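You operate a simulated robot arm through the tools that you are given. There is no shell and no other tool.

You run a simulated robot arm. Do the job below in one go: nothing can be reset, and whatever is moved stays where it is left.

Task
Grind one carbon lump in the red mill at the rough setting.
Fine: knob set and lid shut before you crank; leave the powder in the mill drawer.

It is judged by the outcome, as a careful person would: the job done as asked, and still so three seconds after it is handed in. It fails if anything else is knocked over, pushed out of place, dropped, spilled or broken. Lids that push on must go on centred and level and be pressed home; caps that screw on are set level and turned clockwise until they are tight.

Robot
A 7-joint arm with a three-finger gripper, fixed in place. Base frame: the origin is at the foot of the arm, x ahead of it, y to its left, z up; the work surface is at about z = 0.92. Readings come in m, degrees, newtons and seconds.
Its first joint turns from -166.0 to 166.0 degrees. Payload 2.69 kg.
Tool frame: the origin (TCP) lies between the finger pads and is the grasp point; the fingertips stand 0.029 m ahead of it; z points along the fingers, y is the line along which they close. Largest opening 0.12 m; the body of the gripper starts 0.078 m behind the TCP.
Orientation is that of the tool frame in the base frame, as a unit quaternion [w, x, y, z]. With the fingers straight down and closing along the base's y, the tool's x points along the base's -x, its y along +y and its z along -z.

Tools
- The arm moves only by the tool jog_arm. Its argument "targets" is a list of rows, each an object of numbers (a shift or turn left out is 0, a gripper value left out holds the last): "tx", "ty", "tz": the shift along the tool's x, y, z in m; "rx", "ry", "rz": the turn, a rotation vector about the tool's x, y, z in degrees. In form: [{"tx": .., "ty": .., "tz": .., "rx": .., "ry": .., "rz": ..}, ...]. A call has 1 to 20 rows; each row is the pose to reach, as a shift and turn from the pose commanded when the call began, along the tool's axes at that moment. "hand" is the finger opening in m, from 0 to 0.12, set as the call begins (left out, the last holds). Each row takes 0.2 s and may step no farther than 0.05 m and 8.6 degrees from the row before; otherwise, or with a gripper value out of range, the whole call is refused. Where a pose cannot be reached the arm comes as near as it can. A force on the tool above 60 N (or 10 N above the force at the start of the call, whichever is more), or a blocked arm, ends the call early, and 0.2 s more pass. Each finger halts on what it meets, pressing with about 22 N; the grip force reading is that of the motor and also rises with nothing between the fingers. The clock runs only during rows and for 0.2 s after the last one: add rows that repeat a pose to give the fingers time. The reply holds the time, the measured pose of the TCP, the force on the tool along the base axes, the opening and the grip force, in the units named above and with some noise, with the torque about the TCP (base axes, N m) and any sound that the robot's microphone picked up.
- Cameras (640 x 400 px; columns grow to the right, rows downward): "scene" is fixed at [0.4006, -0.5, 1.5863]; the picture's right is [1.00, -0.04, 0.00], its down [-0.01, -0.35, -0.94] and it looks along [0.04, 0.94, -0.35] (base axes); focal length 316 px, centre (320, 200). "wrist" rides on the gripper at [0.063, 0, -0.104] in the tool frame; the picture's right is [0.01, 1.00, 0.00], its down [-0.83, 0.00, -0.56] and it looks along [-0.56, 0.00, 0.83] (tool axes); focal length 275 px, centre (320, 200). There is no depth. A picture from a camera that has moved, and an enlarged one, comes with that camera's place and axes in the base frame and with its lens.
- get_image(camera): a new picture of that camera. No time passes.
- move_column(by): slides the trunk up (or, below 0, down) by that many m; the arm rides with it, the base frame stays. It gives what a move gives, with no picture.
- enlarge(camera, box): a new picture of the part [left, top, right, bottom] of that camera's present view, enlarged. No time passes.
- hand_in(): hands the job in; it is judged then, once.

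Places have to be worked out from the pictures, the camera data and where the tool is seen. Open the gripper and draw the arm clear of the work before you hand the job in, unless the task says otherwise.

The tools are called as a command line: name --argument value ..., lists and objects as JSON in quotes. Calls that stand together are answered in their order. jog_arm: Moves the arm, as the interface text tells. Its arguments: {"type":"object","properties":{"targets":{"type":"array","items":{"type":"object","properties":{"tx":{"type":"number"},"ty":{"type":"number"},"tz":{"type":"number"},"rx":{"type":"number"},"ry":{"type":"number"},"rz":{"type":"number"}}}},"hand":{"type":"number"}},"required":["targets"]} The other tools are called the same way: move_column (by) slides the trunk up or down; get_image (camera) takes a picture; enlarge (camera, box) takes an enlarged picture of a part of a camera's view; hand_in () hands the job in.

At the start:

```text
clock: 0.0
eef_pos: [0.3675, 0.3515, 1.47]
tcp_rot: [0.0, 0.001, 1.0, 0.0]
contact_force: [0.0, 0.2, -0.3]
ft_torque: [-0.01, -0.01, 0.01]
gripper_width: 0.1201
grasp_force: 0.0
trunk travel left (down, up): [-0.439, 0.147]
```

scene: 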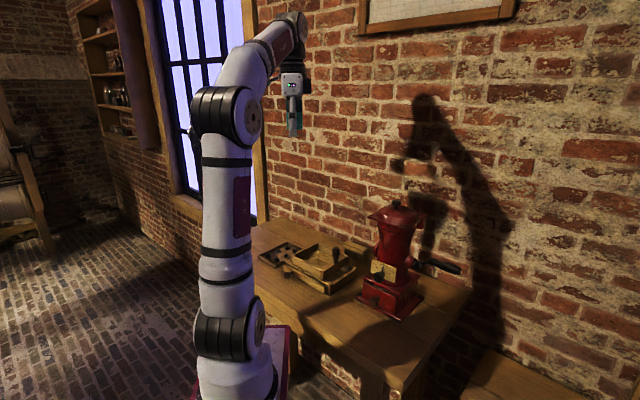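
wrist: 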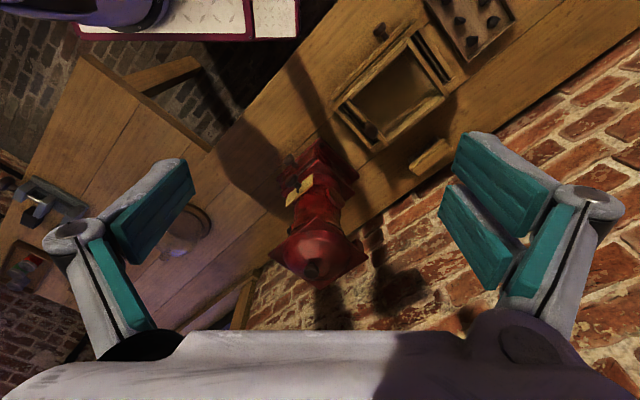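

I'll begin by looking closely at the workspace in both cameras before moving anything.

enlarge --camera "scene" --box '[330, 180, 490, 330]'

enlarge --camera "scene" --box '[240, 210, 380, 310]'

enlarge --camera "wrist" --box '[220, 120, 400, 300]'

enlarge --camera "wrist" --box '[320, 0, 540, 190]'

enlarge --camera "wrist" --box '[0, 130, 240, 330]'

```text
2.67 times, centred on (410, 255) of scene
camera zoom: at [0.4006, -0.5, 1.5863], right [1.0, -0.04, 0.0], down [-0.01, -0.35, -0.94], along [0.04, 0.94, -0.35], focal length 843 px, centre (80, 53)
```

zoom: 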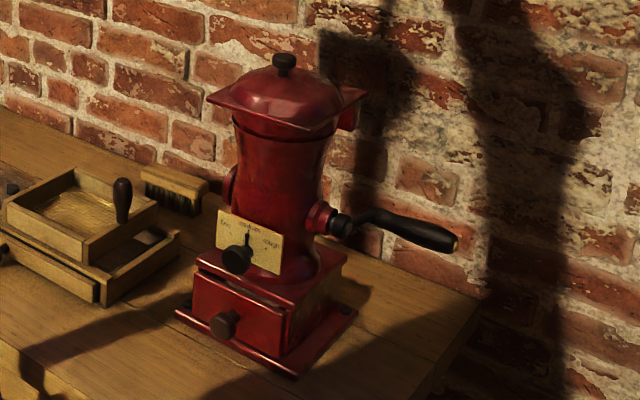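

```text
4.00 times, centred on (310, 260) of scene
camera zoom: at [0.4006, -0.5, 1.5863], right [1.0, -0.04, 0.0], down [-0.01, -0.35, -0.94], along [0.04, 0.94, -0.35], focal length 1264 px, centre (360, -40)
```

zoom: 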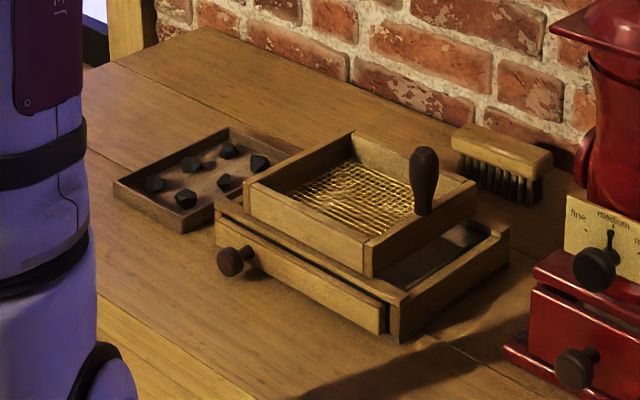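

```text
2.22 times, centred on (310, 210) of wrist
camera zoom: at [0.3042, 0.3504, 1.5743], right [-0.01, 1.0, 0.0], down [0.83, 0.0, 0.56], along [0.56, 0.0, -0.83], focal length 612 px, centre (342, 178)
```

zoom: 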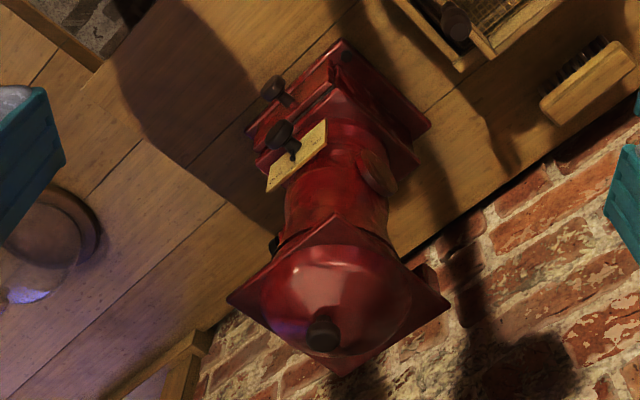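

```text
2.11 times, centred on (430, 95) of wrist
camera zoom: at [0.3042, 0.3504, 1.5743], right [-0.01, 1.0, 0.0], down [0.83, 0.0, 0.56], along [0.56, 0.0, -0.83], focal length 580 px, centre (88, 421)
```

zoom: 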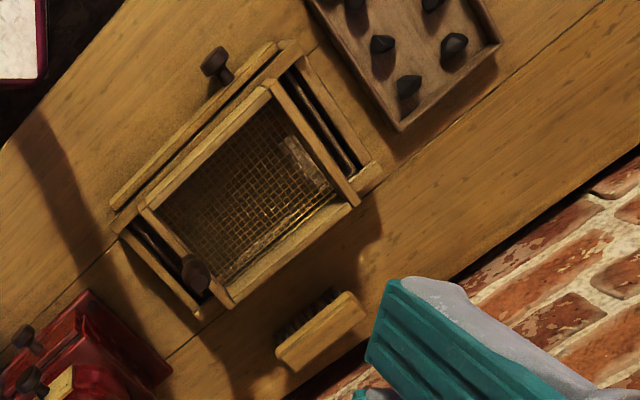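

```text
2.00 times, centred on (120, 230) of wrist
camera zoom: at [0.3042, 0.3504, 1.5743], right [-0.01, 1.0, 0.0], down [0.83, 0.0, 0.56], along [0.56, 0.0, -0.83], focal length 551 px, centre (720, 140)
```

zoom: 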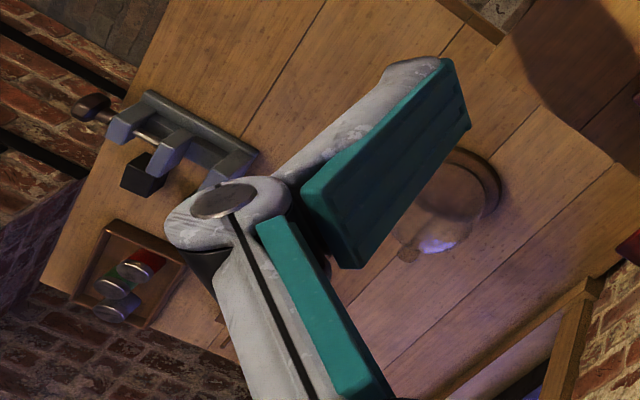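

The mill stands at roughly (0.67, 0.36), turned 45 degrees. I'll zoom in further on the dial, crank and lid.

enlarge --camera "scene" --box '[370, 225, 420, 257]'

enlarge --camera "scene" --box '[395, 215, 475, 265]'

enlarge --camera "scene" --box '[365, 185, 435, 235]'

enlarge --camera "wrist" --box '[280, 120, 360, 200]'

enlarge --camera "wrist" --box '[430, 0, 530, 60]'

```text
12.50 times, centred on (395, 241) of scene
camera zoom: at [0.4006, -0.5, 1.5863], right [1.0, -0.04, 0.0], down [-0.01, -0.35, -0.94], along [0.04, 0.94, -0.35], focal length 3951 px, centre (-618, -312)
```

zoom: 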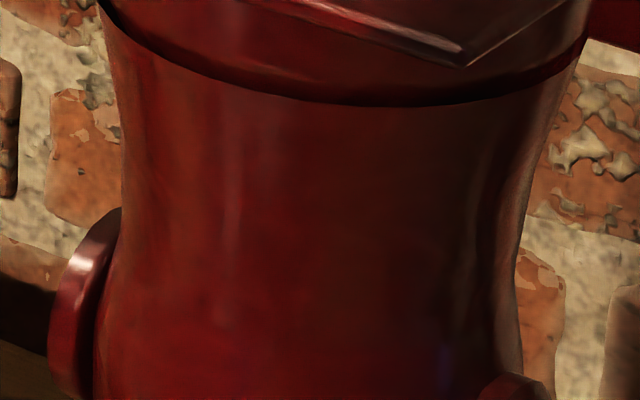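

```text
8.00 times, centred on (435, 240) of scene
camera zoom: at [0.4006, -0.5, 1.5863], right [1.0, -0.04, 0.0], down [-0.01, -0.35, -0.94], along [0.04, 0.94, -0.35], focal length 2529 px, centre (-600, -120)
```

zoom: 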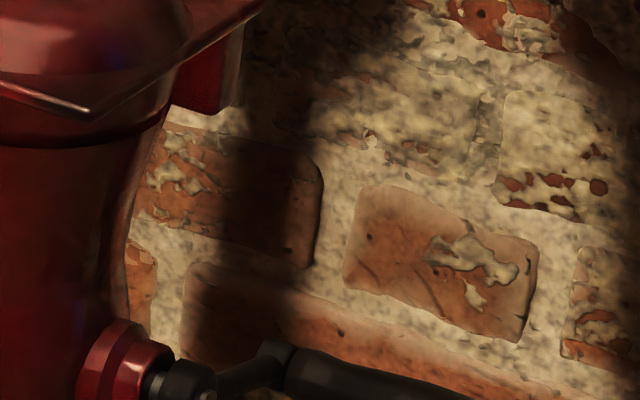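

```text
8.00 times, centred on (400, 210) of scene
camera zoom: at [0.4006, -0.5, 1.5863], right [1.0, -0.04, 0.0], down [-0.01, -0.35, -0.94], along [0.04, 0.94, -0.35], focal length 2529 px, centre (-320, 120)
```

zoom: 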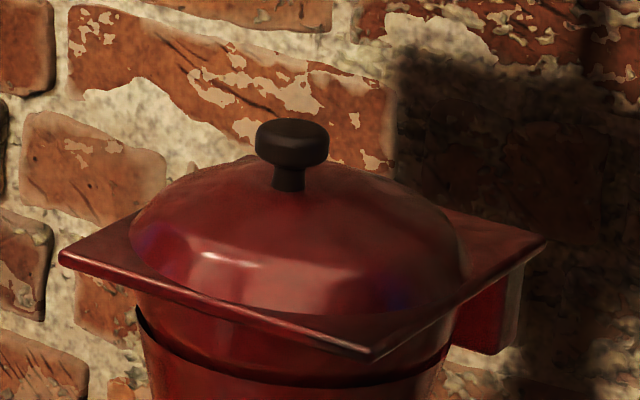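

```text
5.00 times, centred on (320, 160) of wrist
camera zoom: at [0.3042, 0.3504, 1.5743], right [-0.01, 1.0, 0.0], down [0.83, 0.0, 0.56], along [0.56, 0.0, -0.83], focal length 1376 px, centre (320, 400)
```

zoom: 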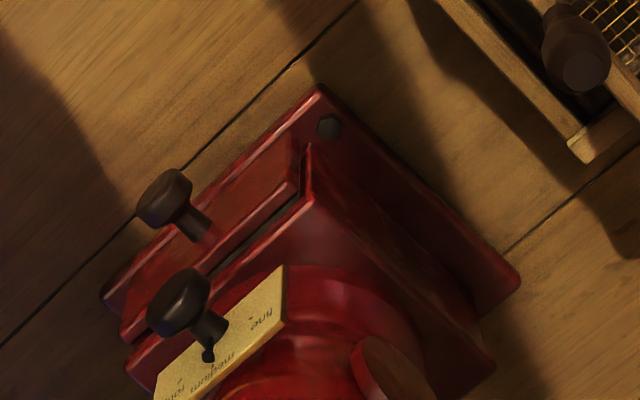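

```text
6.40 times, centred on (480, 30) of wrist
camera zoom: at [0.3042, 0.3504, 1.5743], right [-0.01, 1.0, 0.0], down [0.83, 0.0, 0.56], along [0.56, 0.0, -0.83], focal length 1762 px, centre (-704, 1288)
```

zoom: 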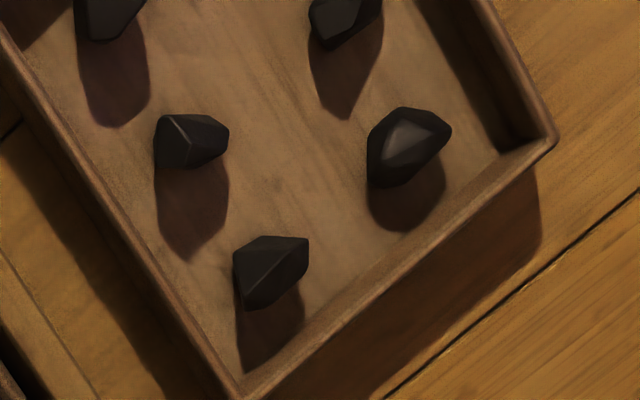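

The lid seems hinged at the back (a block sits below its rear edge), the crank is on the right side, and the dial now reads medium. I'll swing the wrist camera around in front of the mill, high and clear of everything, for a better view.

jog_arm --targets '[{"tx": -0.013, "ty": -0.035, "tz": 0.015, "rz": -7.5}, {"tx": -0.026, "ty": -0.07, "tz": 0.03, "rz": -15}, {"tx": -0.04, "ty": -0.105, "tz": 0.045, "rz": -22.5}, {"tx": -0.053, "ty": -0.14, "tz": 0.06, "rz": -30}, {"tx": -0.066, "ty": -0.175, "tz": 0.075, "rz": -37.5}, {"tx": -0.08, "ty": -0.21, "tz": 0.09, "rz": -45}]'

```text
clock: 1.4
eef_pos: [0.4452, 0.1413, 1.3804]
tcp_rot: [0.0, -0.383, 0.924, 0.0]
contact_force: [-0.1, 0.2, -1.0]
ft_torque: [-0.06, 0.02, -0.01]
gripper_width: 0.12
grasp_force: 0.0
trunk travel left (down, up): [-0.439, 0.147]
```

The arm reached the pose; I'll take a picture from there.

get_image --camera "wrist"

get_image --camera "scene"

```text
taken
camera wrist: at [0.4011, 0.0965, 1.4846], right [-0.71, 0.7, 0.0], down [0.58, 0.59, 0.56], along [0.39, 0.4, -0.83], focal length 275 px, centre (320, 200)
```

wrist: 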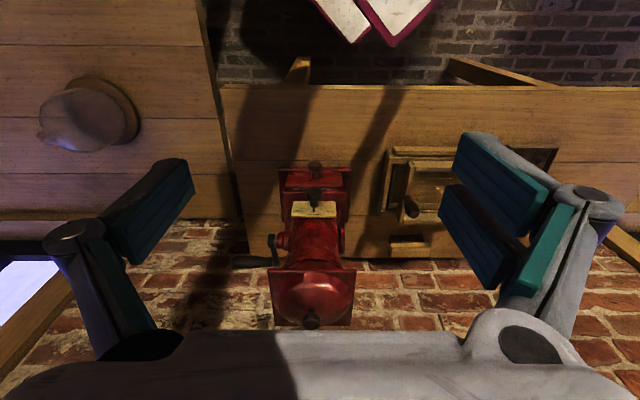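

```text
taken
```

scene: 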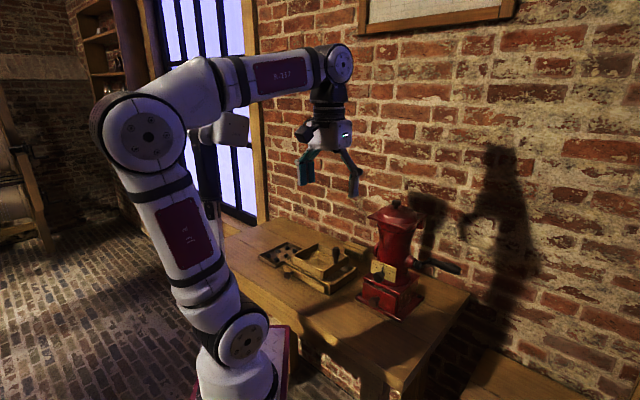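

The mill is square to the wrist camera now, so its 45-degree yaw is confirmed. I'll enlarge the mill.

enlarge --camera "wrist" --box '[220, 150, 380, 250]'

enlarge --camera "wrist" --box '[220, 240, 380, 340]'

enlarge --camera "wrist" --box '[280, 180, 350, 225]'

```text
4.00 times, centred on (300, 200) of wrist
camera zoom: at [0.4011, 0.0965, 1.4846], right [-0.71, 0.7, 0.0], down [0.58, 0.59, 0.56], along [0.39, 0.4, -0.83], focal length 1101 px, centre (400, 200)
```

zoom: 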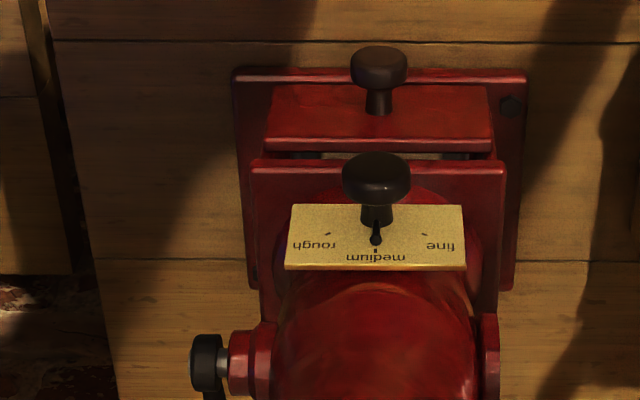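

```text
4.00 times, centred on (300, 290) of wrist
camera zoom: at [0.4011, 0.0965, 1.4846], right [-0.71, 0.7, 0.0], down [0.58, 0.59, 0.56], along [0.39, 0.4, -0.83], focal length 1101 px, centre (400, -160)
```

zoom: 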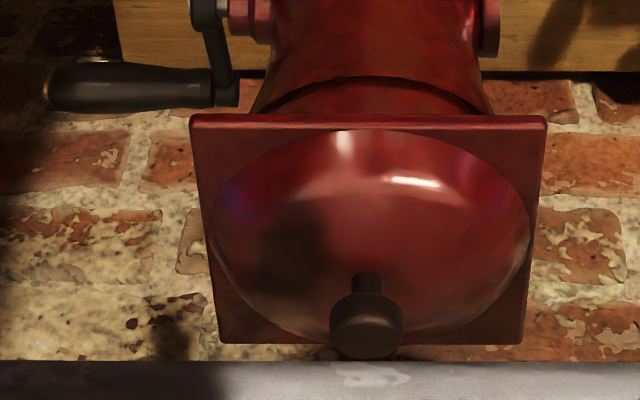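

```text
8.89 times, centred on (315, 202) of wrist
camera zoom: at [0.4011, 0.0965, 1.4846], right [-0.71, 0.7, 0.0], down [0.58, 0.59, 0.56], along [0.39, 0.4, -0.83], focal length 2447 px, centre (364, 178)
```

zoom: 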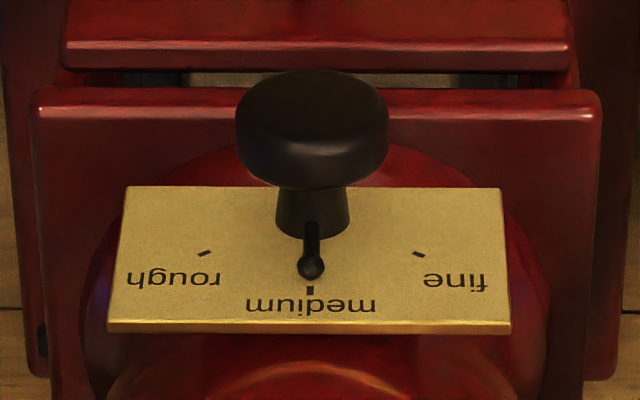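

The mill axis works out to about (0.664, 0.351) with the lid plate at z≈1.21 and knob top at z≈1.26. The crank axis is at z≈1.083, and the handle points outward at the rear. I'll now move to the right-hand side at the same height to see the hinge, the crank and the drawer.

jog_arm --targets '[{"tx": -0.028, "ty": -0.023, "rz": -8.2}, {"tx": -0.056, "ty": -0.046, "rz": -16.4}, {"tx": -0.083, "ty": -0.07, "rz": -24.6}, {"tx": -0.111, "ty": -0.093, "rz": -32.8}, {"tx": -0.139, "ty": -0.116, "rz": -41}, {"tx": -0.166, "ty": -0.139, "rz": -49.2}, {"tx": -0.194, "ty": -0.162, "rz": -57.4}, {"tx": -0.222, "ty": -0.185, "rz": -65.6}, {"tx": -0.25, "ty": -0.209, "rz": -73.8}, {"tx": -0.277, "ty": -0.232, "rz": -82}, {"tx": -0.305, "ty": -0.255, "rz": -90}]'

get_image --camera "wrist"

get_image --camera "scene"

```text
clock: 3.8
eef_pos: [0.7932, 0.1687, 1.3739]
tcp_rot: [-0.001, 0.895, -0.446, 0.002]
contact_force: [0.0, 0.3, 0.4]
ft_torque: [0.02, -0.01, -0.01]
gripper_width: 0.1203
grasp_force: 0.0
out of reach, approached as far as the arm can: row 10, 11
trunk travel left (down, up): [-0.439, 0.147]
```

```text
taken
camera wrist: at [0.8316, 0.1195, 1.4788], right [-0.79, -0.61, 0.0], down [-0.51, 0.66, 0.56], along [-0.34, 0.44, -0.83], focal length 275 px, centre (320, 200)
```

wrist: 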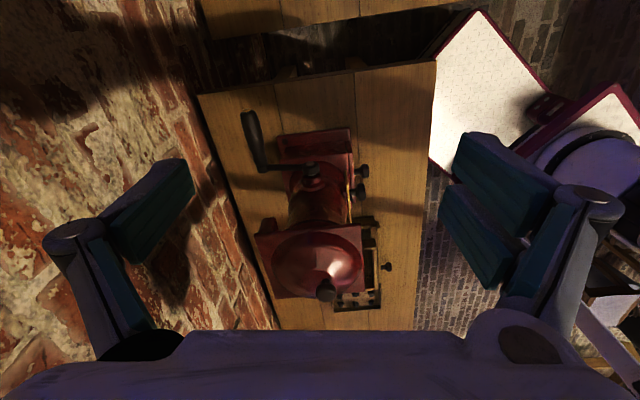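

```text
taken
```

scene: 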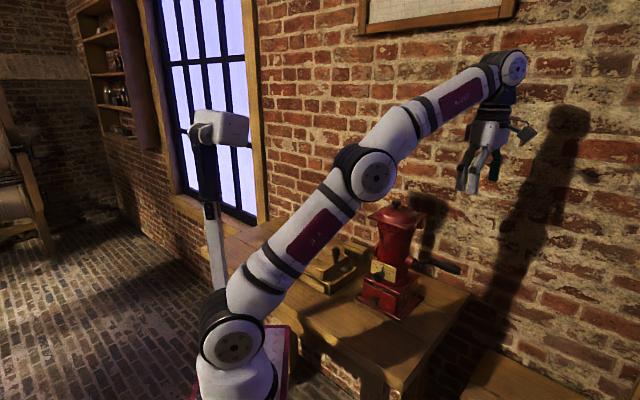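

The reach ran out near 0.81 m at this height, so the trunk may have to come up later. I'll enlarge this side view to read the hinge, crank and drawer.

enlarge --camera "wrist" --box '[220, 90, 420, 215]'

enlarge --camera "wrist" --box '[230, 200, 400, 310]'

enlarge --camera "scene" --box '[350, 255, 430, 325]'

```text
3.20 times, centred on (320, 152) of wrist
camera zoom: at [0.8316, 0.1195, 1.4788], right [-0.79, -0.61, 0.0], down [-0.51, 0.66, 0.56], along [-0.34, 0.44, -0.83], focal length 881 px, centre (320, 352)
```

zoom: 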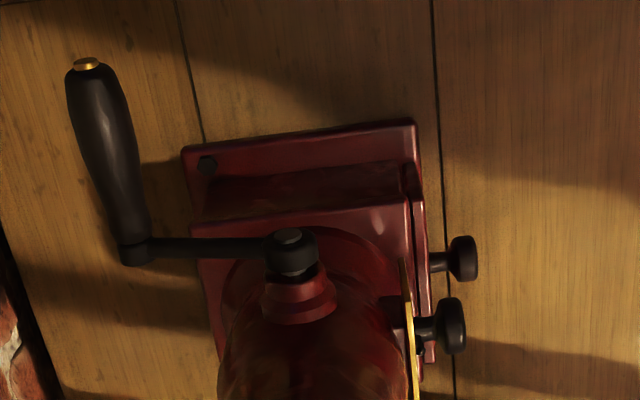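

```text
3.64 times, centred on (315, 255) of wrist
camera zoom: at [0.8316, 0.1195, 1.4788], right [-0.79, -0.61, 0.0], down [-0.51, 0.66, 0.56], along [-0.34, 0.44, -0.83], focal length 1001 px, centre (338, 0)
```

zoom: 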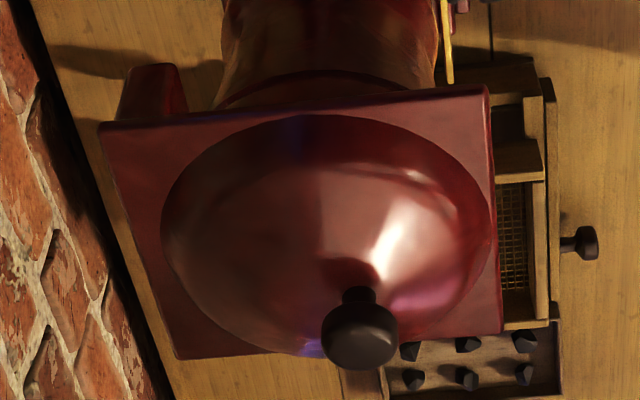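

```text
5.71 times, centred on (390, 290) of scene
camera zoom: at [0.4006, -0.5, 1.5863], right [1.0, -0.04, 0.0], down [-0.01, -0.35, -0.94], along [0.04, 0.94, -0.35], focal length 1806 px, centre (-80, -314)
```

zoom: 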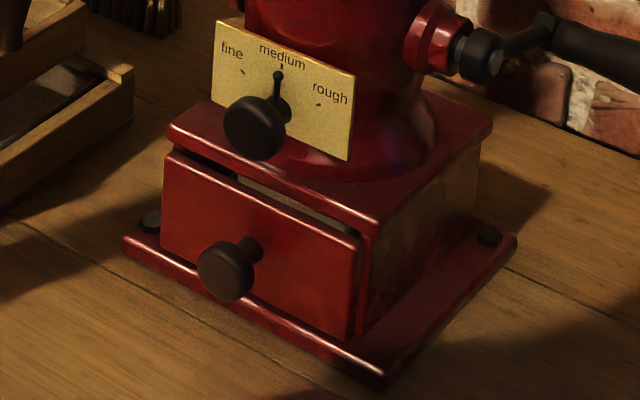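

The dial is a mushroom knob on a vertical plate with its centre at about (0.61, 0.293, 1.041). Rough is about 60° clockwise of medium, and the drawer looks shut. I'll do the dial first, so I'm backing out with a small step to see how the out-of-reach command was kept.

jog_arm --targets '[{"tx": -0.023, "ty": 0.028, "rz": 8.2}, {"tx": -0.046, "ty": 0.056, "rz": 16.4}]'

```text
clock: 4.4
eef_pos: [0.7218, 0.173, 1.3741]
tcp_rot: [-0.002, 0.822, -0.57, 0.001]
contact_force: [0.3, -0.3, -0.9]
ft_torque: [-0.01, 0.06, -0.01]
gripper_width: 0.1201
grasp_force: 0.2
trunk travel left (down, up): [-0.439, 0.147]
```

Confirmed: moves start from the pose actually reached. Now I'll return to a spot in front of the mill, facing it.

jog_arm --targets '[{"tx": -0.0086, "ty": 0.0262, "rz": 7.28}, {"tx": -0.0172, "ty": 0.0524, "rz": 14.56}, {"tx": -0.0258, "ty": 0.0787, "rz": 21.83}, {"tx": -0.0344, "ty": 0.1049, "rz": 29.1}, {"tx": -0.043, "ty": 0.1311, "rz": 36.4}, {"tx": -0.0515, "ty": 0.1573, "rz": 43.67}, {"tx": -0.0601, "ty": 0.1836, "rz": 50.94}, {"tx": -0.0687, "ty": 0.2098, "rz": 58.2}, {"tx": -0.0773, "ty": 0.236, "rz": 65.5}]'

```text
clock: 6.4
eef_pos: [0.4746, 0.1609, 1.3766]
tcp_rot: [0.002, -0.383, 0.924, -0.001]
contact_force: [-0.4, -0.3, -0.1]
ft_torque: [-0.02, 0.07, 0.03]
gripper_width: 0.1198
grasp_force: 0.1
trunk travel left (down, up): [-0.439, 0.147]
```

Positioned at d≈0.45 in front of the mill, tool down. Now I'll tip the tool toward the mill, going halfway (45°) first.

jog_arm --targets '[{"tx": -0.01, "tz": 0.02, "ry": -7.5}, {"tx": -0.02, "tz": 0.04, "ry": -15}, {"tx": -0.03, "tz": 0.06, "ry": -22.5}, {"tx": -0.04, "tz": 0.08, "ry": -30}, {"tx": -0.05, "tz": 0.1, "ry": -37.5}, {"tx": -0.06, "tz": 0.12, "ry": -45}]'

get_image --camera "wrist"

get_image --camera "scene"

```text
clock: 7.8
eef_pos: [0.5196, 0.2061, 1.2537]
tcp_rot: [0.356, -0.354, 0.852, 0.147]
contact_force: [0.2, 0.7, -0.7]
ft_torque: [-0.01, 0.03, -0.03]
gripper_width: 0.1198
grasp_force: 0.0
trunk travel left (down, up): [-0.439, 0.147]
```

```text
taken
camera wrist: at [0.4363, 0.1212, 1.2824], right [-0.71, 0.7, -0.01], down [0.13, 0.14, 0.98], along [0.69, 0.7, -0.19], focal length 275 px, centre (320, 200)
```

wrist: 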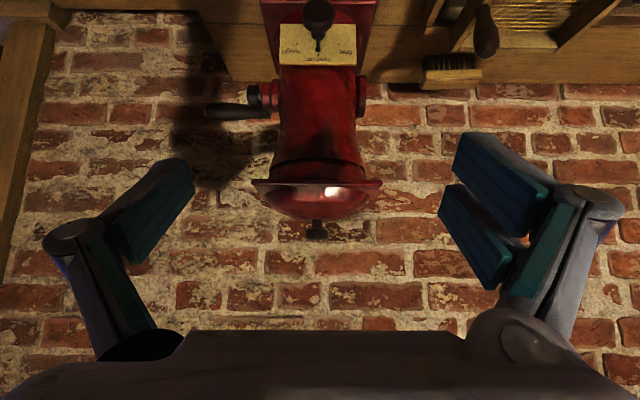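

```text
taken
```

scene: 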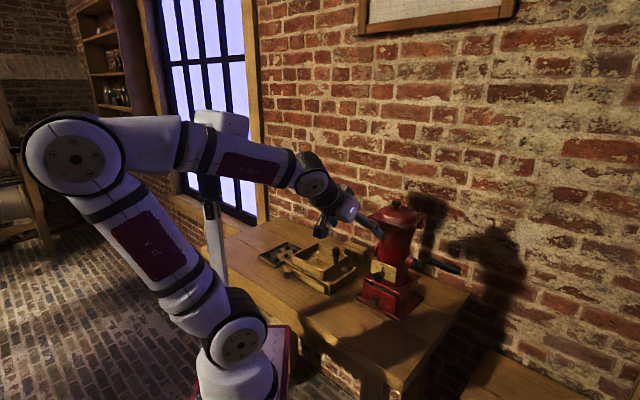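

Works well. Continuing to a horizontal tool at about z=1.13, still clear of the mill front.

jog_arm --targets '[{"tx": 0.01, "tz": 0.019, "ry": -7.5}, {"tx": 0.0205, "tz": 0.038, "ry": -15}, {"tx": 0.031, "tz": 0.057, "ry": -22.5}, {"tx": 0.041, "tz": 0.076, "ry": -30}, {"tx": 0.051, "tz": 0.095, "ry": -37.5}, {"tx": 0.0615, "tz": 0.1138, "ry": -45}]'

get_image --camera "wrist"

get_image --camera "scene"

```text
clock: 9.2
eef_pos: [0.6934, 0.2474, 1.1189]
tcp_rot: [0.656, -0.271, 0.65, 0.271]
contact_force: [-1.2, 7.8, -1.4]
ft_torque: [0.13, -0.14, -0.58]
gripper_width: 0.1196
grasp_force: 0.1
out of reach, approached as far as the arm can: row 2, 3, 4, 5, 6
trunk travel left (down, up): [-0.439, 0.147]
```

```text
taken
camera wrist: at [0.6203, 0.1725, 1.0549], right [-0.71, 0.71, -0.01], down [-0.4, -0.39, 0.83], along [0.58, 0.59, 0.56], focal length 275 px, centre (320, 200)
```

wrist: 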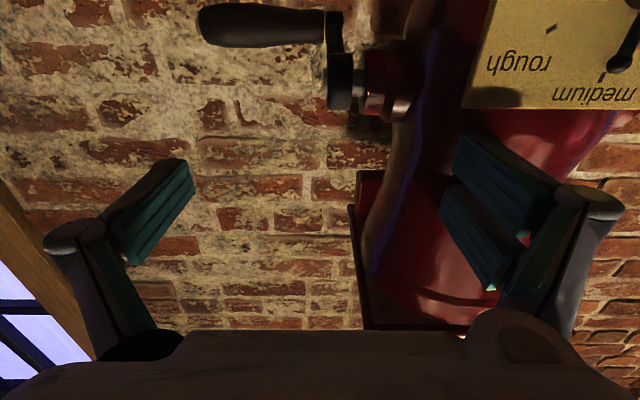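

```text
taken
```

scene: 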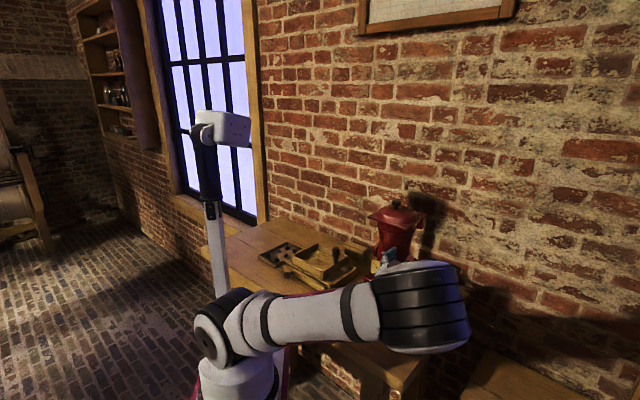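

The arm could not hold that path: it folded over and ended beside the mill, touching something with about 8 N. I'll back straight out along the tool axis in small steps.

jog_arm --targets '[{"tz": -0.01}, {"tz": -0.02}]'

get_image --camera "scene"

get_image --camera "wrist"

```text
clock: 9.8
eef_pos: [0.6928, 0.2405, 1.1156]
tcp_rot: [0.654, -0.272, 0.651, 0.272]
contact_force: [-0.6, 0.6, 0.2]
ft_torque: [0.01, 0.02, -0.04]
gripper_width: 0.12
grasp_force: 0.0
out of reach, approached as far as the arm can: row 1, 2
trunk travel left (down, up): [-0.439, 0.147]
```

```text
taken
```

scene: 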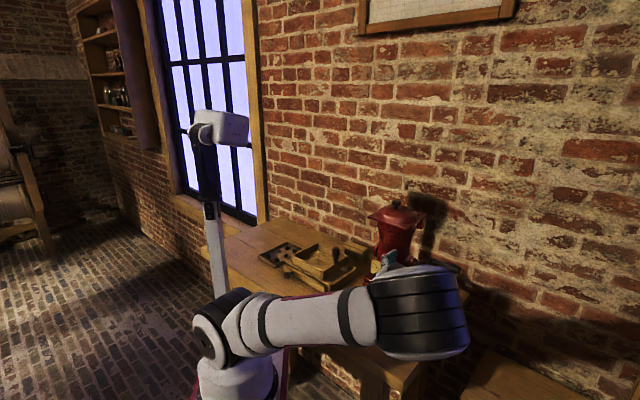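

```text
taken
camera wrist: at [0.6197, 0.165, 1.0523], right [-0.71, 0.7, -0.01], down [-0.4, -0.39, 0.83], along [0.58, 0.59, 0.56], focal length 275 px, centre (320, 200)
```

wrist: 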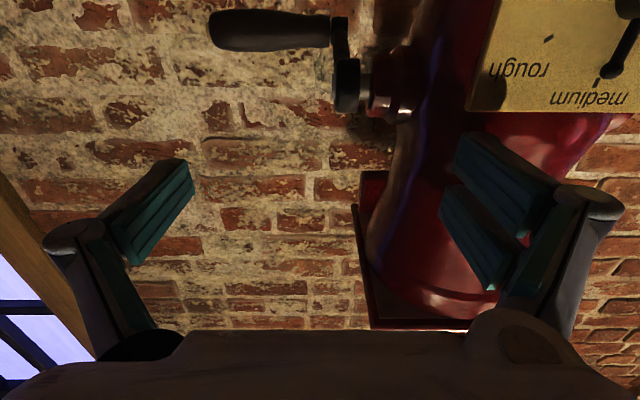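

Contact is gone (forces near zero), but one finger is beside the mill under the lid overhang. I'll close the fingers so that it moves away from the mill, then check how the arm can leave.

jog_arm --hand 0.03 --targets '[{}, {}, {}]'

enlarge --camera "wrist" --box '[180, 0, 640, 290]'

enlarge --camera "scene" --box '[330, 180, 490, 330]'

```text
clock: 10.6
eef_pos: [0.6924, 0.2384, 1.1169]
tcp_rot: [0.654, -0.271, 0.652, 0.271]
contact_force: [-0.5, 0.2, -0.6]
ft_torque: [0.0, -0.01, 0.0]
gripper_width: 0.0299
grasp_force: 0.0
trunk travel left (down, up): [-0.439, 0.147]
```

```text
1.38 times, centred on (410, 145) of wrist
camera zoom: at [0.6198, 0.1646, 1.0526], right [-0.71, 0.71, -0.01], down [-0.4, -0.39, 0.83], along [0.58, 0.59, 0.56], focal length 380 px, centre (196, 276)
```

zoom: 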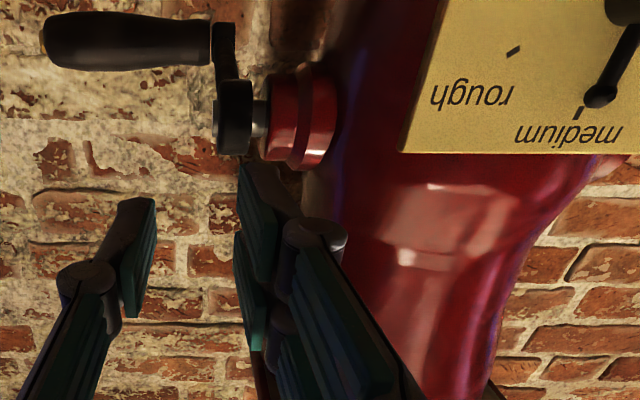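

```text
2.67 times, centred on (410, 255) of scene
camera zoom: at [0.4006, -0.5, 1.5863], right [1.0, -0.04, 0.0], down [-0.01, -0.35, -0.94], along [0.04, 0.94, -0.35], focal length 843 px, centre (80, 53)
```

zoom: 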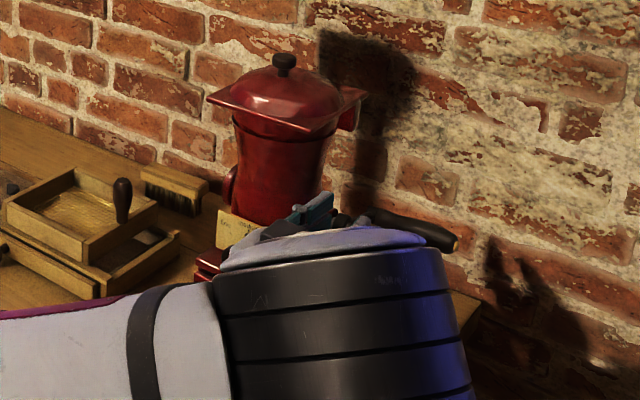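

The mill hasn't moved: the scene view is identical to the start. I'll shift right, away from the mill, to clear the lid overhang before rising.

jog_arm --targets '[{"ty": -0.015}, {"ty": -0.03}, {"ty": -0.045}, {"ty": -0.06}]'

```text
clock: 11.6
eef_pos: [0.7329, 0.1994, 1.1163]
tcp_rot: [0.653, -0.272, 0.652, 0.272]
contact_force: [0.5, 0.4, -0.3]
ft_torque: [0.0, 0.03, -0.03]
gripper_width: 0.0301
grasp_force: 0.0
trunk travel left (down, up): [-0.439, 0.147]
```

That worked exactly. Now up and back from the mill in small steps.

jog_arm --targets '[{"tx": -0.02, "tz": -0.005}, {"tx": -0.04, "tz": -0.01}, {"tx": -0.06, "tz": -0.015}, {"tx": -0.08, "tz": -0.02}, {"tx": -0.1, "tz": -0.025}]'

get_image --camera "scene"

```text
clock: 12.8
eef_pos: [0.7149, 0.1842, 1.215]
tcp_rot: [0.654, -0.272, 0.652, 0.272]
contact_force: [-0.6, -0.1, -0.5]
ft_torque: [0.0, 0.02, 0.02]
gripper_width: 0.0298
grasp_force: 0.1
trunk travel left (down, up): [-0.439, 0.147]
```

```text
taken
```

scene: 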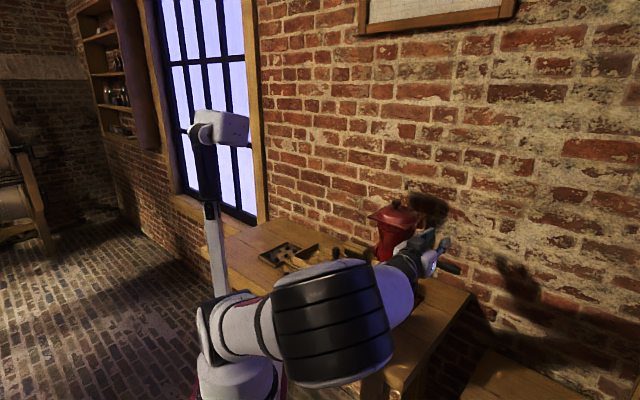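

The arm follows well here. I'll continue up and away while pitching the tool back to pointing down.

jog_arm --targets '[{"tx": -0.016, "tz": -0.01, "ry": 8.2}, {"tx": -0.032, "tz": -0.02, "ry": 16.4}, {"tx": -0.048, "tz": -0.03, "ry": 24.6}, {"tx": -0.064, "tz": -0.04, "ry": 32.8}, {"tx": -0.08, "tz": -0.05, "ry": 41}, {"tx": -0.096, "tz": -0.06, "ry": 49.2}, {"tx": -0.112, "tz": -0.07, "ry": 57.4}, {"tx": -0.128, "tz": -0.08, "ry": 65.6}, {"tx": -0.144, "tz": -0.09, "ry": 73.8}, {"tx": -0.16, "tz": -0.1, "ry": 82}, {"tx": -0.17, "tz": -0.11, "ry": 90}]'

get_image --camera "scene"

```text
clock: 15.2
eef_pos: [0.6369, 0.1055, 1.3835]
tcp_rot: [0.002, -0.384, 0.923, 0.0]
contact_force: [-0.3, 0.1, 1.1]
ft_torque: [0.06, -0.04, 0.01]
gripper_width: 0.0298
grasp_force: 0.1
trunk travel left (down, up): [-0.439, 0.147]
```

```text
taken
```

scene: 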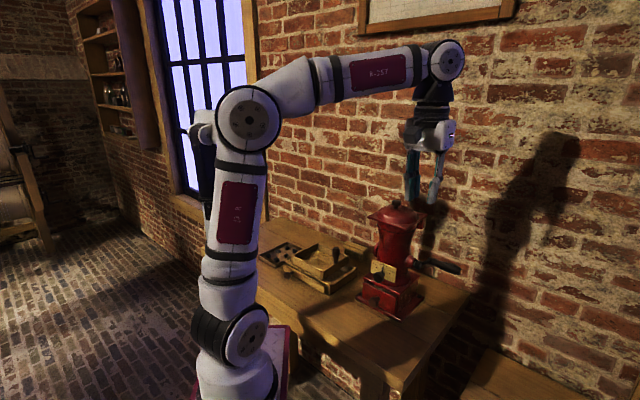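

The arm is back in its elbow-up posture. The horizontal approach failed because the shoulder was too high for it, so I'll lower the trunk 0.30 m here, where there is only bare table under the tool.

move_column --by -0.15

get_image --camera "scene"

```text
clock: 16.9
eef_pos: [0.6369, 0.1042, 1.2347]
tcp_rot: [0.002, -0.383, 0.924, 0.001]
contact_force: [0.1, -0.1, 1.5]
ft_torque: [0.0, 0.0, 0.02]
gripper_width: 0.0302
grasp_force: 0.1
trunk travel left (down, up): [-0.289, 0.297]
```

```text
taken
```

scene: 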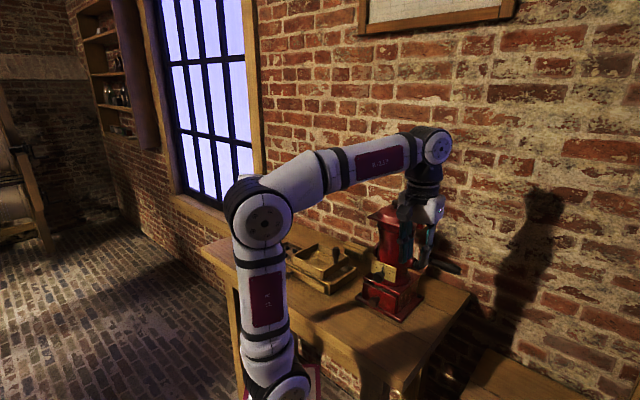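

Going as expected; lowering the other 0.15 m.

move_column --by -0.15

```text
clock: 18.7
eef_pos: [0.637, 0.1049, 1.0839]
tcp_rot: [0.002, -0.384, 0.923, 0.0]
contact_force: [1.1, -0.1, -1.2]
ft_torque: [-0.04, -0.01, 0.0]
gripper_width: 0.0301
grasp_force: 0.1
trunk travel left (down, up): [-0.139, 0.447]
```

Now I'll move to the front centre and pitch 45° toward the mill, keeping about 0.1 m off it.

jog_arm --targets '[{"tx": 0.01, "ty": 0.025, "tz": -0.008, "ry": -7.5}, {"tx": 0.02, "ty": 0.051, "tz": -0.016, "ry": -15}, {"tx": 0.028, "ty": 0.077, "tz": -0.025, "ry": -22.5}, {"tx": 0.035, "ty": 0.102, "tz": -0.033, "ry": -30}, {"tx": 0.04, "ty": 0.128, "tz": -0.042, "ry": -37.5}, {"tx": 0.045, "ty": 0.153, "tz": -0.05, "ry": -45}]'

get_image --camera "scene"

```text
clock: 20.1
eef_pos: [0.4984, 0.1817, 1.1337]
tcp_rot: [0.355, -0.354, 0.852, 0.147]
contact_force: [0.1, -0.4, -0.5]
ft_torque: [-0.03, 0.02, 0.0]
gripper_width: 0.03
grasp_force: 0.1
trunk travel left (down, up): [-0.139, 0.447]
```

```text
taken
```

scene: 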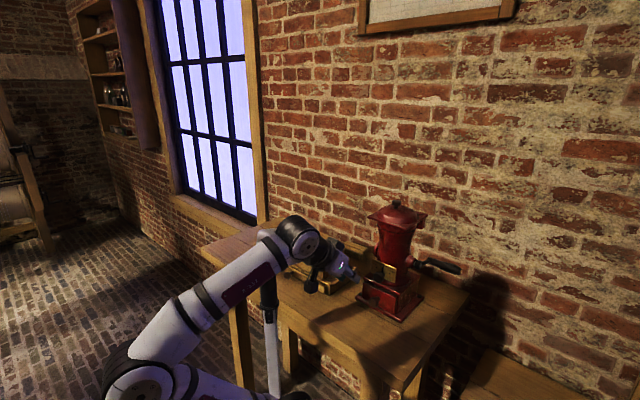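

Good posture. I'll continue the pitch in a short batch, so that any reach trouble shows before it matters.

jog_arm --targets '[{"tx": -0.001, "tz": 0.009, "ry": -7.5}, {"tx": -0.001, "tz": 0.017, "ry": -15}, {"tx": -0.002, "tz": 0.026, "ry": -22.5}]'

```text
clock: 20.9
eef_pos: [0.5113, 0.1964, 1.1172]
tcp_rot: [0.515, -0.319, 0.766, 0.213]
contact_force: [0.0, -0.8, -0.1]
ft_torque: [0.0, 0.0, -0.01]
gripper_width: 0.0298
grasp_force: 0.0
trunk travel left (down, up): [-0.139, 0.447]
```

Tracking cleanly. Finishing the pitch to horizontal and opening the fingers to about 0.08.

jog_arm --hand 0.08 --targets '[{"tx": 0.0076, "tz": 0.014, "ry": -7.5}, {"tx": 0.0151, "tz": 0.028, "ry": -15}, {"tx": 0.0227, "tz": 0.042, "ry": -22.5}]'

get_image --camera "wrist"

get_image --camera "scene"

```text
clock: 21.7
eef_pos: [0.529, 0.2254, 1.1243]
tcp_rot: [0.655, -0.272, 0.651, 0.271]
contact_force: [0.4, -0.8, -0.7]
ft_torque: [-0.03, 0.01, -0.02]
gripper_width: 0.0798
grasp_force: 0.1
out of reach, approached as far as the arm can: row 2, 3
trunk travel left (down, up): [-0.139, 0.447]
```

```text
taken
camera wrist: at [0.4566, 0.1526, 1.062], right [-0.71, 0.71, -0.01], down [-0.4, -0.39, 0.83], along [0.58, 0.59, 0.56], focal length 275 px, centre (320, 200)
```

wrist: 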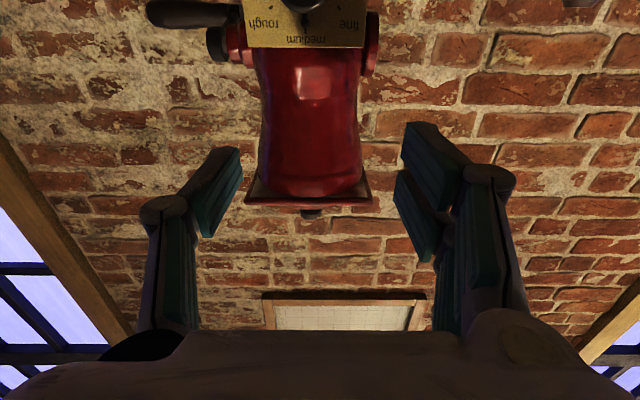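

```text
taken
```

scene: 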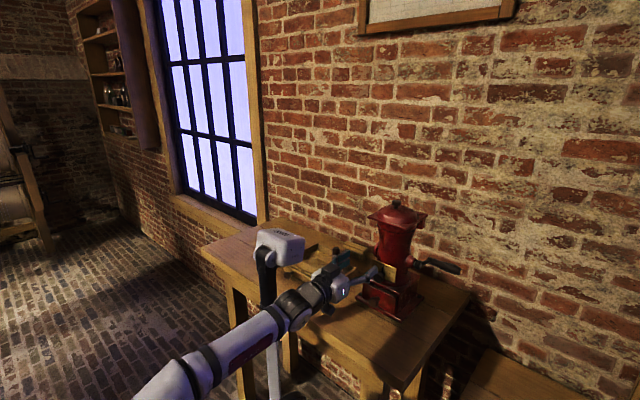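

The arm is horizontal at d≈0.533, s≈0.215, but z=1.124 is as low as these joints allow. Lowering the trunk carries the same posture down, so I'll lower it by 0.083 to reach dial height.

move_column --by -0.083

get_image --camera "wrist"

get_image --camera "scene"

```text
clock: 22.9
eef_pos: [0.5309, 0.2249, 1.0429]
tcp_rot: [0.654, -0.272, 0.651, 0.271]
contact_force: [0.2, 0.1, -0.5]
ft_torque: [0.04, -0.01, -0.02]
gripper_width: 0.0801
grasp_force: 0.1
trunk travel left (down, up): [-0.056, 0.53]
```

```text
taken
camera wrist: at [0.458, 0.1516, 0.9791], right [-0.71, 0.71, -0.01], down [-0.4, -0.39, 0.83], along [0.58, 0.59, 0.56], focal length 275 px, centre (320, 200)
```

wrist: 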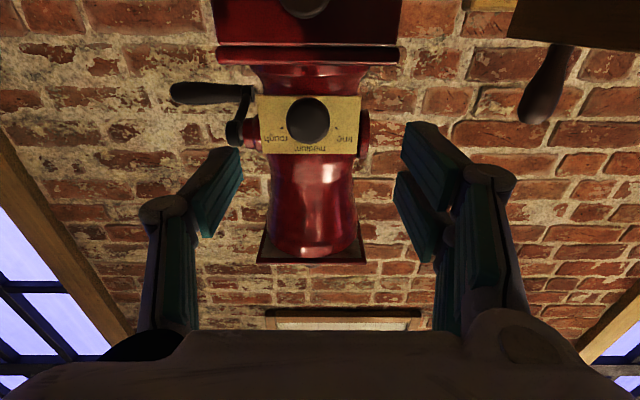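

```text
taken
```

scene: 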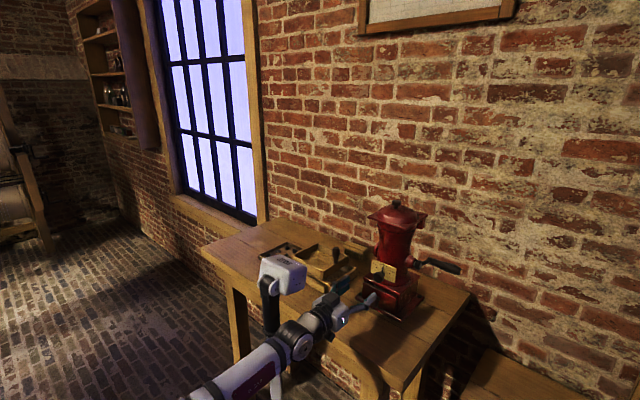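

Excellent view of the dial: the knob sits at s≈0.224, z≈1.043, about 7 mm to the right of the tool axis. I'll correct that and advance until the fingertips flank the cap.

jog_arm --targets '[{"ty": -0.0075}, {"ty": -0.0075, "tz": 0.02}, {"ty": -0.0075, "tz": 0.04}, {"ty": -0.0075, "tz": 0.06}]'

get_image --camera "wrist"

enlarge --camera "scene" --box '[330, 250, 430, 320]'

```text
clock: 23.9
eef_pos: [0.5798, 0.2639, 1.0422]
tcp_rot: [0.654, -0.272, 0.652, 0.272]
contact_force: [1.1, 0.2, -0.9]
ft_torque: [-0.01, 0.02, 0.01]
gripper_width: 0.0802
grasp_force: 0.0
trunk travel left (down, up): [-0.056, 0.53]
```

```text
taken
camera wrist: at [0.506, 0.1894, 0.9788], right [-0.71, 0.71, -0.01], down [-0.4, -0.39, 0.83], along [0.58, 0.59, 0.56], focal length 275 px, centre (320, 200)
```

wrist: 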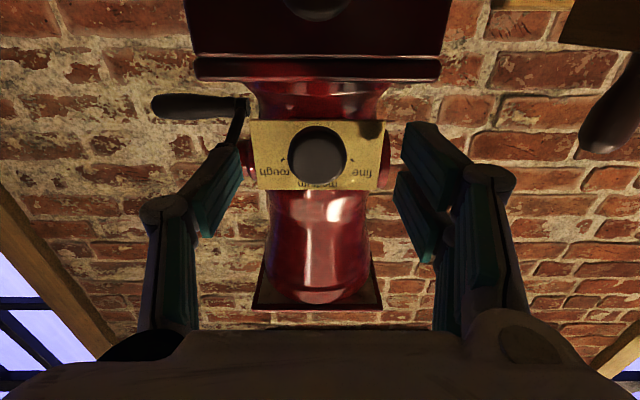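

```text
5.71 times, centred on (380, 285) of scene
camera zoom: at [0.4006, -0.5, 1.5863], right [1.0, -0.04, 0.0], down [-0.01, -0.35, -0.94], along [0.04, 0.94, -0.35], focal length 1806 px, centre (-23, -286)
```

zoom: 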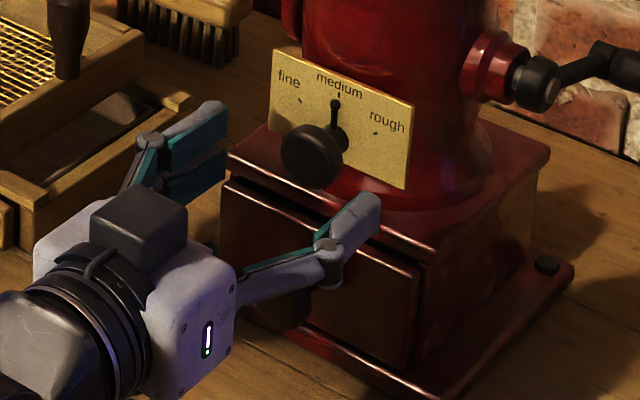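

Centred on the knob and level with it; the fingertips are just short of the cap. Advancing 22 mm more to flank the cap without touching the plate.

jog_arm --targets '[{"tz": 0.008}, {"tz": 0.016}, {"tz": 0.022}]'

enlarge --camera "scene" --box '[340, 240, 430, 300]'

enlarge --camera "wrist" --box '[180, 80, 460, 255]'

```text
clock: 24.7
eef_pos: [0.595, 0.2804, 1.044]
tcp_rot: [0.654, -0.271, 0.652, 0.271]
contact_force: [0.6, -1.0, 0.1]
ft_torque: [-0.01, 0.0, 0.01]
gripper_width: 0.08
grasp_force: 0.0
trunk travel left (down, up): [-0.056, 0.53]
```

```text
6.67 times, centred on (385, 270) of scene
camera zoom: at [0.4006, -0.5, 1.5863], right [1.0, -0.04, 0.0], down [-0.01, -0.35, -0.94], along [0.04, 0.94, -0.35], focal length 2107 px, centre (-113, -267)
```

zoom: 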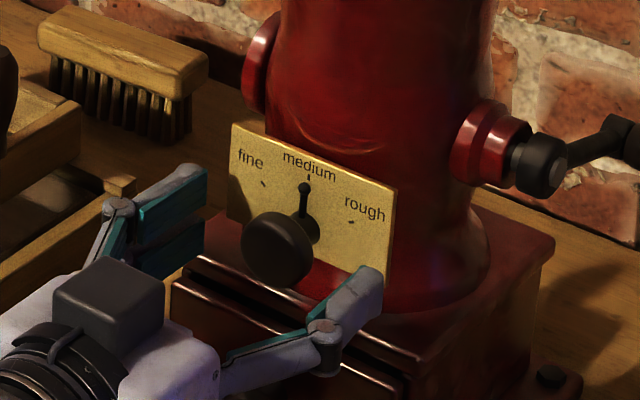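

```text
2.29 times, centred on (320, 168) of wrist
camera zoom: at [0.5214, 0.2058, 0.9792], right [-0.71, 0.71, -0.01], down [-0.4, -0.39, 0.83], along [0.58, 0.59, 0.56], focal length 629 px, centre (320, 274)
```

zoom: 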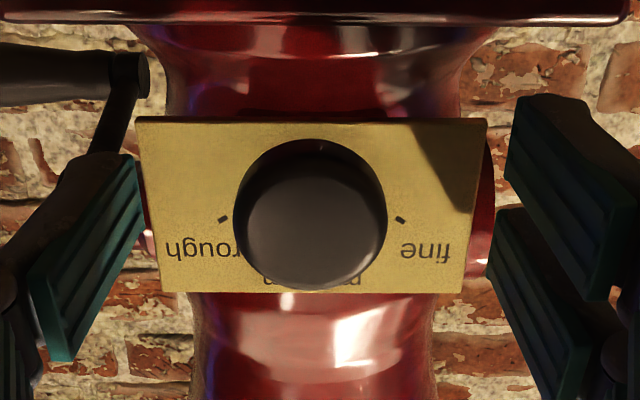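

The fingertips flank the cap on both sides. Closing on it.

jog_arm --hand 0.0 --targets '[{}, {}, {}]'

enlarge --camera "scene" --box '[340, 240, 430, 300]'

enlarge --camera "wrist" --box '[180, 80, 460, 255]'

```text
clock: 25.5
eef_pos: [0.5959, 0.278, 1.0422]
tcp_rot: [0.654, -0.27, 0.652, 0.271]
contact_force: [14.5, -12.4, 3.4]
ft_torque: [-0.03, 0.1, -0.53]
gripper_width: 0.0319
grasp_force: 45.5
trunk travel left (down, up): [-0.056, 0.53]
```

```text
6.67 times, centred on (385, 270) of scene
camera zoom: at [0.4006, -0.5, 1.5863], right [1.0, -0.04, 0.0], down [-0.01, -0.35, -0.94], along [0.04, 0.94, -0.35], focal length 2107 px, centre (-113, -267)
```

zoom: 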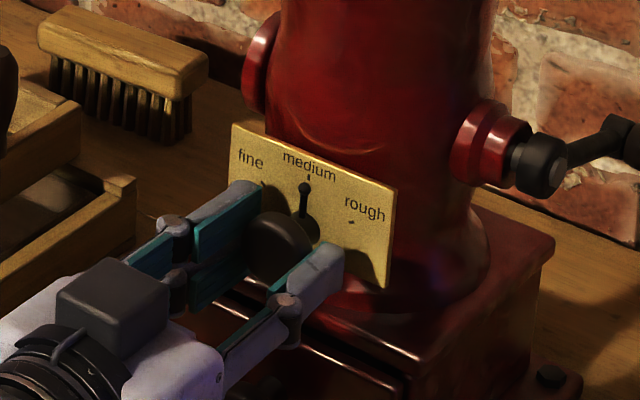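

```text
2.29 times, centred on (320, 168) of wrist
camera zoom: at [0.5224, 0.2046, 0.9792], right [-0.71, 0.71, 0.0], down [-0.4, -0.39, 0.83], along [0.59, 0.59, 0.56], focal length 629 px, centre (320, 274)
```

zoom: 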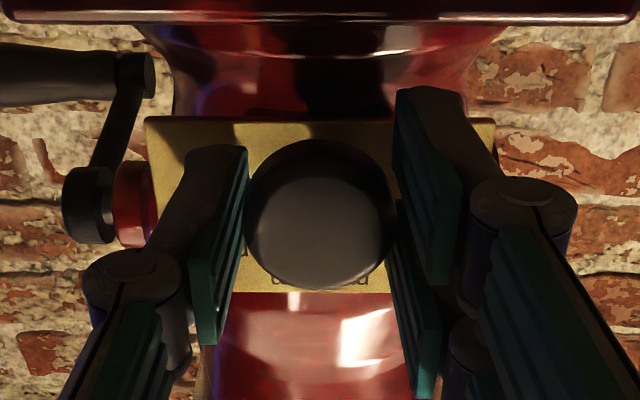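

Gripped (cap 32 mm wide), but there's about 19 N of side load, meaning the knob is slightly right of my axis. I'll shift a few mm that way to relax it before turning.

jog_arm --targets '[{"ty": -0.0015}, {"ty": -0.003}]'

```text
clock: 26.1
eef_pos: [0.5957, 0.278, 1.0428]
tcp_rot: [0.655, -0.273, 0.65, 0.272]
contact_force: [15.4, 5.2, 9.3]
ft_torque: [-0.3, 0.32, -0.01]
gripper_width: 0.0321
grasp_force: 44.8
trunk travel left (down, up): [-0.056, 0.53]
```

The side load dropped but a pull toward the mill appeared. I'll relax with small corrections: 3 mm forward, 2 mm up and 1 mm to the side.

jog_arm --targets '[{"tz": 0.0015, "tx": -0.001, "ty": -0.001}, {"tz": 0.003, "tx": -0.002, "ty": -0.001}]'

```text
clock: 26.7
eef_pos: [0.5969, 0.2789, 1.0419]
tcp_rot: [0.653, -0.275, 0.652, 0.27]
contact_force: [-31.8, -14.4, -10.2]
ft_torque: [-0.08, 0.01, 0.31]
gripper_width: 0.0318
grasp_force: 45.0
trunk travel left (down, up): [-0.056, 0.53]
```

Overshot; stiffness is roughly 15 N/mm, so I'll take back about two thirds of that.

jog_arm --targets '[{"tz": -0.002, "tx": 0.001, "ty": 0.0006}, {"tz": -0.002, "tx": 0.001, "ty": 0.0006}]'

```text
clock: 27.3
eef_pos: [0.5968, 0.2779, 1.0424]
tcp_rot: [0.653, -0.273, 0.652, 0.271]
contact_force: [-18.4, 5.6, -10.8]
ft_torque: [-0.69, 0.62, 0.4]
gripper_width: 0.0317
grasp_force: 44.8
trunk travel left (down, up): [-0.056, 0.53]
```

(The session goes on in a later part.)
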